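You operate a simulated robot arm through the tools that you are given. There is no shell and no other tool. Be economical: measure what you need, move in short steps, check, and stop when the job is done.

The job below is to be done with a simulated robot arm. You get a single attempt, and the scene is never put back.

JOB
Fetch the yellow sponge from the worktop of the teacher's bench and set it in the steel bowl there.

Only the result counts: the job must be done as asked and must still hold three seconds after the hand-in. Knocking over, shifting, dropping, spilling or breaking anything else fails it.

ROBOT AND FRAMES
A 7-joint arm with a two-finger parallel gripper, fixed in place. Base frame: the origin is at the foot of the arm, x ahead of it, y to its left, z up; the work surface is at about z = 0. Readings come in cm, rad, newtons and seconds.
With the tool pointing down near the work surface it reaches from about 24 to 62 cm from the base axis. Its first joint turns from -1.152 to 1.152 rad. Payload 2.6 kg.
The tool frame sits at the grasp point between the pads (the TCP): z along the fingers, y along the line on which they close. The tips reach 3 cm beyond it. Largest opening 9.4 cm; finger width 2.8, thickness 1; the body of the gripper, 5 by 9.6 cm, starts 5.5 cm behind the TCP.
Orientation is that of the tool frame in the base frame, as [roll, pitch, yaw] about the fixed x, y, z axes, in that order (R = Rz(yaw) Ry(pitch) Rx(roll)). With the fingers straight down and closing along the base's y, the tool's x points along the base's -x, its y along +y and its z along -z.

CONTROLS
- The arm moves only by the tool jog_arm. Its argument "increments" is a list that holds one entry, the list of rows, each a list of 7 numbers: the shift along the base's x, y, z in units of 300 mm (1.0 is 300 mm), then the turn, a rotation vector about the base's x, y, z in units of 45 degrees (1.0 is 45 degrees), then the gripper command, from -1 (fully open) to 1 (shut), values between in proportion. In form: [[[dx, dy, dz, ax, ay, az, hand], ...]]. A call has 1 to 8 rows; each row is the pose to reach, as a shift and turn from the pose commanded when the call began. A call with a number of a shift or a turn outside -1 to 1 is refused whole. A row lasts 0.2 s, in which the tool goes at most 5 cm and 0.15 rad; a call with a longer step from one row to the next is refused whole, and so is a gripper value outside its range. A pose out of reach is approached as far as the arm can. The call stops where the force on the tool passes 40 N (or 10 N more than at its start, if that is more) or the arm is blocked; 0.2 s more then pass. Each finger travels about 7.2 cm/s and halts on what it meets, pressing with about 27 N; the grip force reading is that of the motor and also rises with nothing between the fingers. The clock runs only during rows and for 0.2 s after the last one: add rows that repeat a pose to give the fingers time. The reply holds the time, the measured pose of the TCP, the force on the tool along the base axes, the opening and the grip force, in the units named above and with some noise.
- Cameras (640 x 400 px; columns grow to the right, rows downward): "scene" is fixed at [3.04, 42.97, 56.26]; the picture's right is [-0.80, -0.59, 0.00], its down [-0.36, 0.48, -0.80] and it looks along [0.48, -0.64, -0.60] (base axes); focal length 325 px, centre (320, 200). "wrist" rides on the gripper at [7.6, 1.4, -10.2] in the tool frame; the picture's right is [-0.18, 0.98, 0.00], its down [-0.75, -0.14, -0.64] and it looks along [-0.63, -0.12, 0.77] (tool axes); focal length 243 px, centre (320, 200). There is no depth. A picture from a camera that has moved, and an enlarged one, comes with that camera's place and axes in the base frame and with its lens.
- get_image(camera): a new picture of that camera. It takes no simulated time.
- inspect(camera, box): a new picture of the part [left, top, right, bottom] of that camera's present view, enlarged. It takes no simulated time.
- job_done(): hands the job in; it is judged then, once.

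Work in short steps. Places have to be worked out from the pictures, the camera data and where the tool is seen: move nearer, look again, correct. Check each grasp and each placing, and mend what went wrong. You have 90 turns and 38 pictures in all, those below and enlarged ones among them. Open the gripper and draw the arm clear of the work before you hand the job in, unless the task says otherwise; then end with one line.

The tools are called after ">>>" as name(argument=value, ...) on one line, values as JSON. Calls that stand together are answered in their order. jog_arm: Moves the arm, as the interface text tells. Its arguments: {"type":"object","properties":{"increments":{"type":"array"}},"required":["increments"]} The other tools are called the same way: get_image (camera) takes a picture; inspect (camera, box) takes an enlarged picture of a part of a camera's view; job_done () hands the job in.

At the start:

```text
clock: 0.0
tcp_pos: [31.07, -29.4, 30.92]
orientation: [3.141, 0.002, 3.14]
force: [-0.1, 0.3, 0.4]
grip_width: 9.41
grasp_force: 0.0
```

scene: 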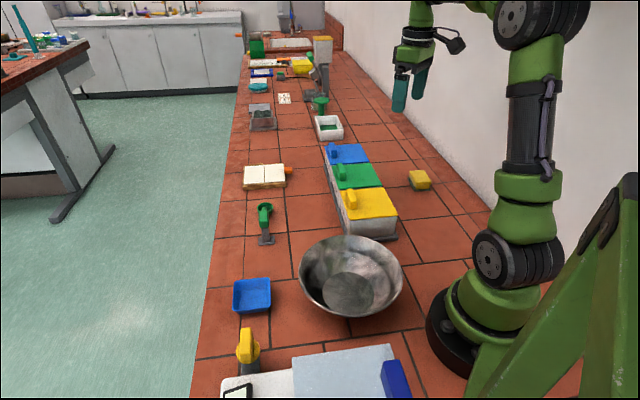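
wrist: 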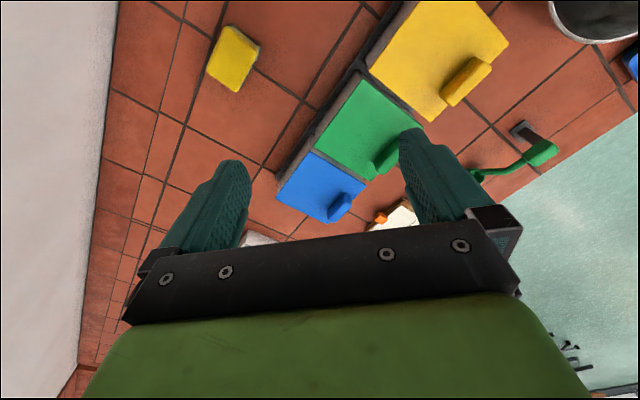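

Both cameras put the sponge at about (28, -41), roughly 7 x 4.7 cm, with its short side along (1, 1). The bowl is at about (23.5, 6). I'll move above the sponge and yaw -45°, keeping high.

>>> jog_arm(increments=[[[-0.017, -0.066, -0.083, 0, 0, -0.167, -1], [-0.034, -0.131, -0.167, 0, 0, -0.333, -1], [-0.051, -0.197, -0.25, 0, 0, -0.5, -1], [-0.068, -0.262, -0.333, 0, 0, -0.667, -1], [-0.085, -0.328, -0.417, 0, 0, -0.833, -1], [-0.102, -0.393, -0.5, 0, 0, -1, -1], [-0.102, -0.393, -0.5, 0, 0, -1, -1]]])

```text
clock: 1.6
tcp_pos: [27.84, -41.09, 15.76]
orientation: [-3.141, -0.002, 2.354]
force: [-0.6, -0.1, 0.0]
grip_width: 9.42
grasp_force: 0.1
```

The move landed where commanded, so I'll look again to refine the sponge position.

>>> get_image(camera="wrist")

>>> get_image(camera="scene")

```text
35 pictures are left
camera wrist: at [23.6, -34.73, 26.09], right [0.83, 0.56, 0.0], down [0.43, -0.63, 0.64], along [0.36, -0.53, -0.77], focal length 243 px, centre (320, 200)
```

wrist: 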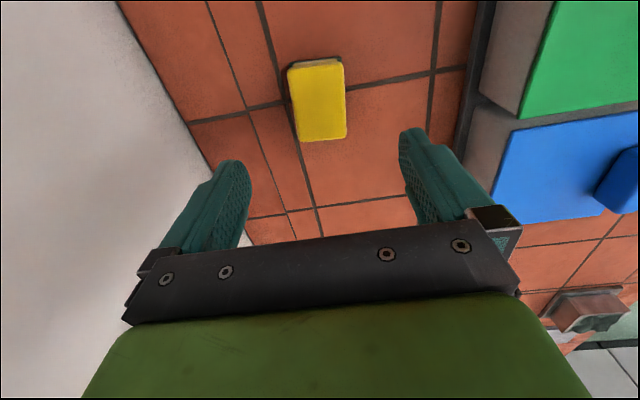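

```text
34 pictures are left
```

scene: 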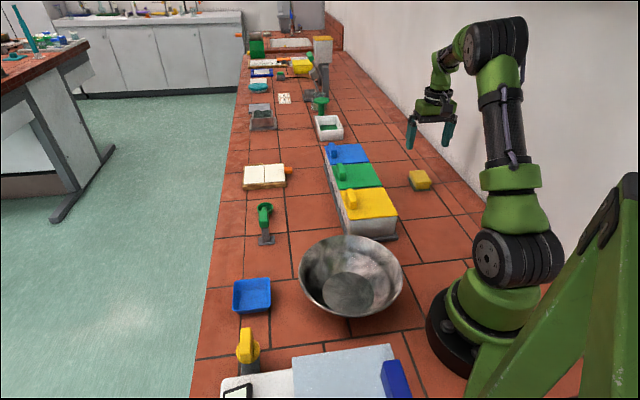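

The sponge centre comes out at about (28.0, -41.3), with its short axis at about 40°. I'll turn 5° more and descend to about 4 cm with the gripper open.

>>> jog_arm(increments=[[[0.005, -0.007, -0.1, 0, 0, -0.11, -1], [0.005, -0.007, -0.2, 0, 0, -0.11, -1], [0.005, -0.007, -0.3, 0, 0, -0.11, -1], [0.005, -0.007, -0.36, 0, 0, -0.11, -1], [0.005, -0.007, -0.395, 0, 0, -0.11, -1], [0.005, -0.007, -0.395, 0, 0, -0.11, -1]]])

>>> get_image(camera="wrist")

>>> inspect(camera="scene", box=[340, 100, 500, 200])

```text
clock: 3.0
tcp_pos: [28.21, -41.36, 3.95]
orientation: [3.141, -0.001, 2.27]
force: [0.2, 0.0, 0.0]
grip_width: 9.4
grasp_force: 0.0
```

```text
33 pictures are left
camera wrist: at [24.32, -34.63, 14.26], right [0.87, 0.49, 0.0], down [0.38, -0.67, 0.64], along [0.32, -0.56, -0.77], focal length 243 px, centre (320, 200)
```

wrist: 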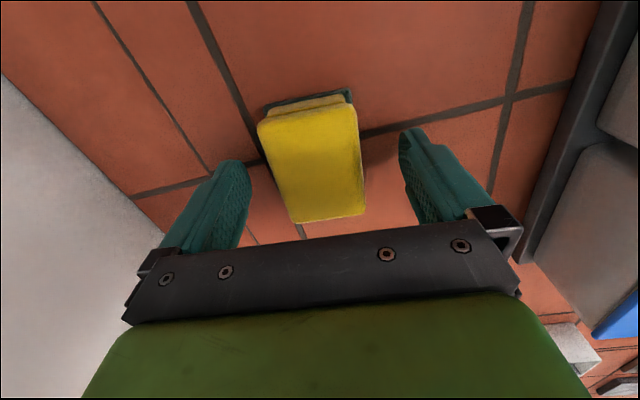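

```text
4.00 times, centred on (420, 150) of scene
camera zoom: at [3.04, 42.97, 56.26], right [-0.8, -0.59, 0.0], down [-0.36, 0.48, -0.8], along [0.48, -0.64, -0.6], focal length 1301 px, centre (-80, 400)
```

zoom: 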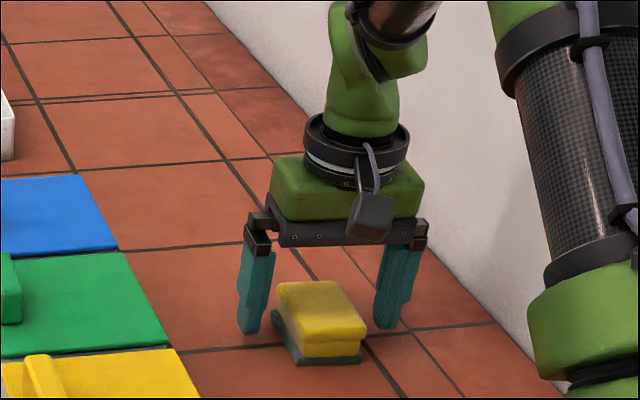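

The tool is aligned with the sponge but about 0.6 cm too far along its long axis. I'll correct that, lower slightly and close.

>>> jog_arm(increments=[[[-0.016, 0.016, 0, 0, 0, 0, -1], [-0.016, 0.016, -0.015, 0, 0, 0, -1], [-0.016, 0.016, -0.015, 0, 0, 0, 1], [-0.016, 0.016, -0.015, 0, 0, 0, 1], [-0.016, 0.016, -0.015, 0, 0, 0, 1], [-0.016, 0.016, -0.015, 0, 0, 0, 1], [-0.016, 0.016, -0.015, 0, 0, 0, 1]]])

```text
clock: 4.6
tcp_pos: [27.67, -40.88, 3.6]
orientation: [3.141, 0.0, 2.272]
force: [0.8, -0.1, -0.4]
grip_width: 5.29
grasp_force: 27.0
```

The width of 5.29 cm at 27 N means the sponge is held. I'll lift straight up and check.

>>> jog_arm(increments=[[[0, 0, 0.1, 0, 0, 0, 1], [0, 0, 0.2, 0, 0, 0, 1], [0, 0, 0.3, 0, 0, 0, 1], [0, 0, 0.42, 0, 0, 0, 1], [0, 0, 0.54, 0, 0, 0, 1], [0, 0, 0.66, 0, 0, 0, 1], [0, 0, 0.66, 0, 0, 0, 1]]])

>>> get_image(camera="scene")

```text
clock: 6.2
tcp_pos: [27.59, -40.8, 23.57]
orientation: [3.14, 0.0, 2.271]
force: [0.2, 0.1, 0.6]
grip_width: 5.24
grasp_force: 26.7
```

```text
31 pictures are left
```

scene: 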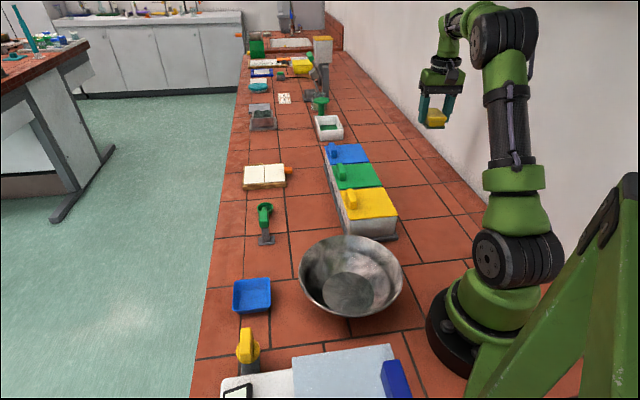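

The sponge is held. I'll carry it toward the bowl at height, turning the yaw back gradually.

>>> jog_arm(increments=[[[0, 0.128, 0, 0, 0, 0.093, 1], [0, 0.256, 0, 0, 0, 0.187, 1], [0, 0.384, 0, 0, 0, 0.28, 1], [0, 0.511, 0, 0, 0, 0.373, 1], [0, 0.639, 0, 0, 0, 0.467, 1], [0, 0.767, 0, 0, 0, 0.56, 1], [0, 0.767, 0, 0, 0, 0.56, 1]]])

>>> jog_arm(increments=[[[-0.01, 0.128, 0, 0, 0, 0.093, 1], [-0.03, 0.256, 0, 0, 0, 0.187, 1], [-0.05, 0.384, 0, 0, 0, 0.28, 1], [-0.07, 0.511, 0, 0, 0, 0.373, 1], [-0.09, 0.639, 0, 0, 0, 0.467, 1], [-0.107, 0.775, 0, 0, 0, 0.55, 1], [-0.107, 0.775, 0, 0, 0, 0.55, 1]]])

>>> get_image(camera="scene")

>>> get_image(camera="wrist")

```text
clock: 7.8
tcp_pos: [27.68, -17.78, 23.38]
orientation: [3.141, 0.0, 2.71]
force: [0.5, 0.7, -0.4]
grip_width: 5.03
grasp_force: 27.1
```

```text
clock: 9.4
tcp_pos: [24.35, 5.39, 23.43]
orientation: [-3.141, -0.001, 3.141]
force: [0.2, 0.6, -0.8]
grip_width: 4.99
grasp_force: 26.6
```

```text
30 pictures are left
```

scene: 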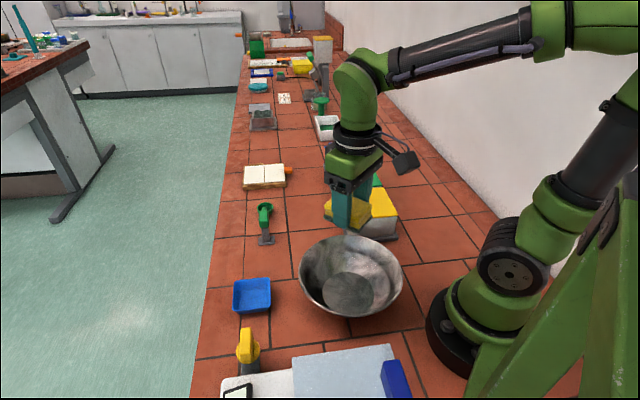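

```text
29 pictures are left
camera wrist: at [16.79, 6.82, 33.69], right [0.18, 0.98, 0.0], down [0.75, -0.14, 0.64], along [0.63, -0.12, -0.77], focal length 243 px, centre (320, 200)
```

wrist: 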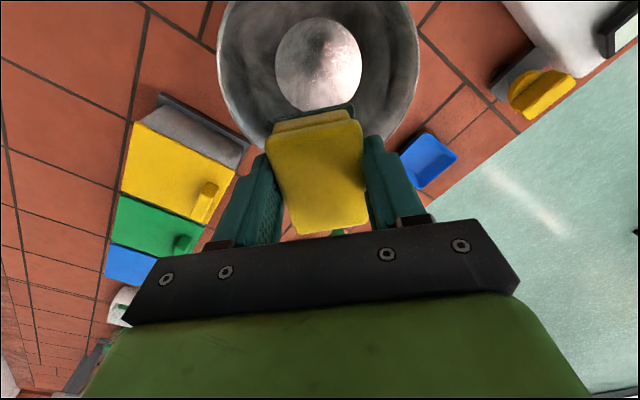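

The bowl is centred at about (23.4, 5.4). I'll lower into it, stopping first at z ≈ 7.5 to check clearance.

>>> jog_arm(increments=[[[-0.02, 0, -0.1, 0, 0, 0, 1], [-0.02, 0, -0.2, 0, 0, 0, 1], [-0.02, 0, -0.3, 0, 0, 0, 1], [-0.02, 0, -0.4, 0, 0, 0, 1], [-0.02, 0, -0.48, 0, 0, 0, 1], [-0.02, 0, -0.53, 0, 0, 0, 1], [-0.02, 0, -0.53, 0, 0, 0, 1]]])

>>> get_image(camera="wrist")

>>> inspect(camera="scene", box=[240, 200, 480, 350])

```text
clock: 11.0
tcp_pos: [23.89, 5.45, 7.5]
orientation: [3.141, 0.002, 3.141]
force: [0.1, 0.5, -1.1]
grip_width: 4.93
grasp_force: 26.9
```

```text
28 pictures are left
camera wrist: at [16.27, 6.83, 17.76], right [0.18, 0.98, 0.0], down [0.75, -0.14, 0.64], along [0.63, -0.12, -0.77], focal length 243 px, centre (320, 200)
```

wrist: 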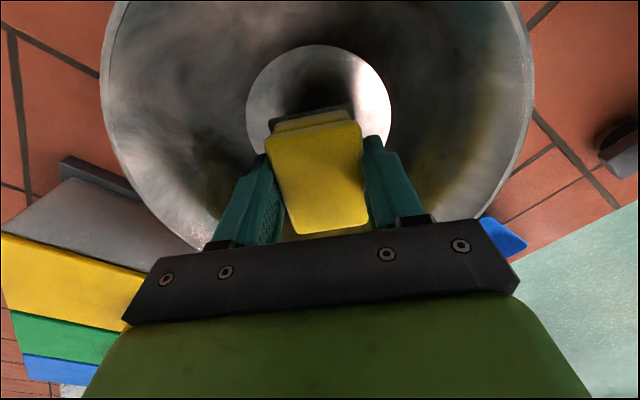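

```text
2.67 times, centred on (360, 275) of scene
camera zoom: at [3.04, 42.97, 56.26], right [-0.8, -0.59, 0.0], down [-0.36, 0.48, -0.8], along [0.48, -0.64, -0.6], focal length 868 px, centre (213, 0)
```

zoom: 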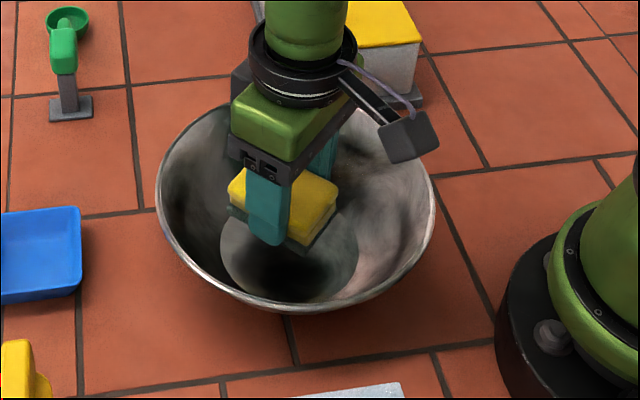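

The sponge is well inside the bowl with clearance all around. I'll lower gently another 2.3 cm.

>>> jog_arm(increments=[[[0, 0, -0.025, 0, 0, 0, 1], [0, 0, -0.05, 0, 0, 0, 1], [0, 0, -0.065, 0, 0, 0, 1], [0, 0, -0.077, 0, 0, 0, 1], [0, 0, -0.077, 0, 0, 0, 1]]])

>>> inspect(camera="scene", box=[240, 200, 480, 350])

```text
clock: 12.2
tcp_pos: [23.79, 5.3, 5.08]
orientation: [3.141, 0.001, -3.141]
force: [0.4, 0.3, -0.5]
grip_width: 4.9
grasp_force: 27.3
```

```text
2.67 times, centred on (360, 275) of scene
camera zoom: at [3.04, 42.97, 56.26], right [-0.8, -0.59, 0.0], down [-0.36, 0.48, -0.8], along [0.48, -0.64, -0.6], focal length 868 px, centre (213, 0)
```

zoom: 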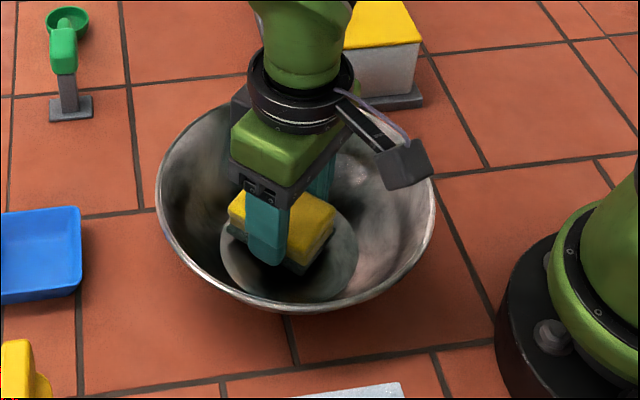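

There's no contact yet, and the sponge bottom is about 1 cm above the bowl floor. I'll lower 0.5 cm and open only partway, so the fingers stay clear of the bowl's walls.

>>> jog_arm(increments=[[[0, 0, -0.01, 0, 0, 0, 1], [0, 0, -0.017, 0, 0, 0, 1], [0, 0, -0.017, 0, 0, 0, 1], [0, 0, -0.017, 0, 0, 0, -0.35], [0, 0, -0.017, 0, 0, 0, -0.35], [0, 0, -0.017, 0, 0, 0, -0.35], [0, 0, -0.017, 0, 0, 0, -0.35]]])

>>> get_image(camera="wrist")

```text
clock: 13.8
tcp_pos: [23.81, 5.36, 4.74]
orientation: [-3.141, 0.0, 3.141]
force: [-0.4, 0.5, 0.3]
grip_width: 6.36
grasp_force: 0.1
```

```text
25 pictures are left
camera wrist: at [16.25, 6.82, 14.91], right [0.18, 0.98, 0.0], down [0.75, -0.14, 0.64], along [0.63, -0.12, -0.77], focal length 243 px, centre (320, 200)
```

wrist: 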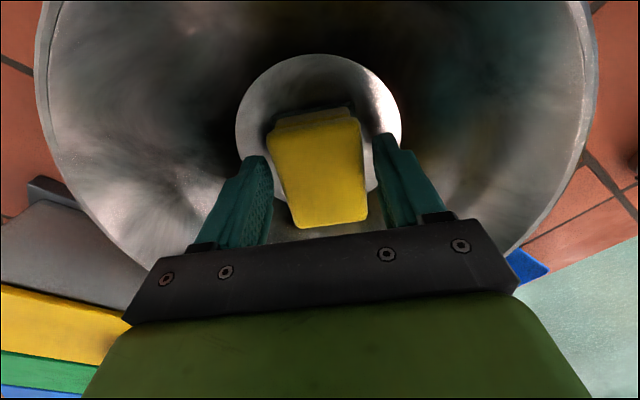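

The sponge is released and free of both fingers. I'll rise straight up.

>>> jog_arm(increments=[[[0, 0, 0.04, 0, 0, 0, -0.35], [0, 0, 0.12, 0, 0, 0, -0.35], [0, 0, 0.24, 0, 0, 0, -0.35], [0, 0, 0.38, 0, 0, 0, -0.35], [0, 0, 0.52, 0, 0, 0, -0.6], [0, 0, 0.66, 0, 0, 0, -1], [0, 0, 0.7, 0, 0, 0, -1], [0, 0, 0.7, 0, 0, 0, -1]]])

>>> jog_arm(increments=[[[0.05, -0.12, 0, 0, 0, 0, -1], [0.1, -0.24, 0, 0, 0, 0, -1], [0.15, -0.36, 0, 0, 0, 0, -1], [0.2, -0.48, 0, 0, 0, 0, -1], [0.2, -0.6, 0, 0, 0, 0, -1], [0.2, -0.6, 0, 0, 0, 0, -1]]])

>>> get_image(camera="scene")

```text
clock: 15.6
tcp_pos: [23.84, 5.37, 25.88]
orientation: [-3.14, 0.0, -3.141]
force: [-0.7, -0.2, -0.1]
grip_width: 9.39
grasp_force: 0.0
```

```text
clock: 17.0
tcp_pos: [29.78, -12.64, 25.74]
orientation: [-3.14, 0.0, -3.141]
force: [-0.1, 0.3, 0.2]
grip_width: 9.41
grasp_force: 0.0
```

```text
24 pictures are left
```

scene: 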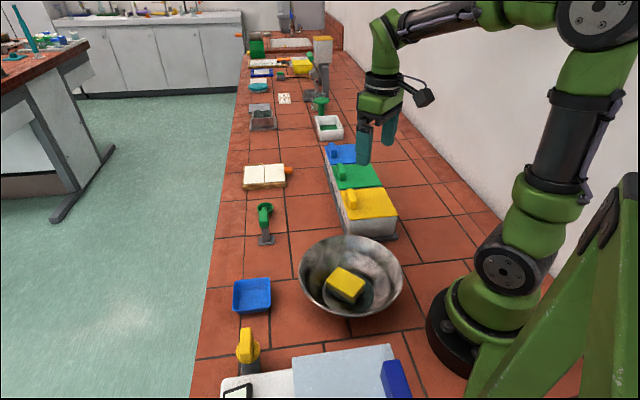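

The sponge sits in the bowl, nothing else has moved, and the arm is clear with the gripper open. I'm handing in the job.

>>> job_done()

```text
The job is handed in.
```

The yellow sponge is in the steel bowl. The last picture, taken before hand-in, showed nothing else disturbed, and the arm was clear with the gripper open.
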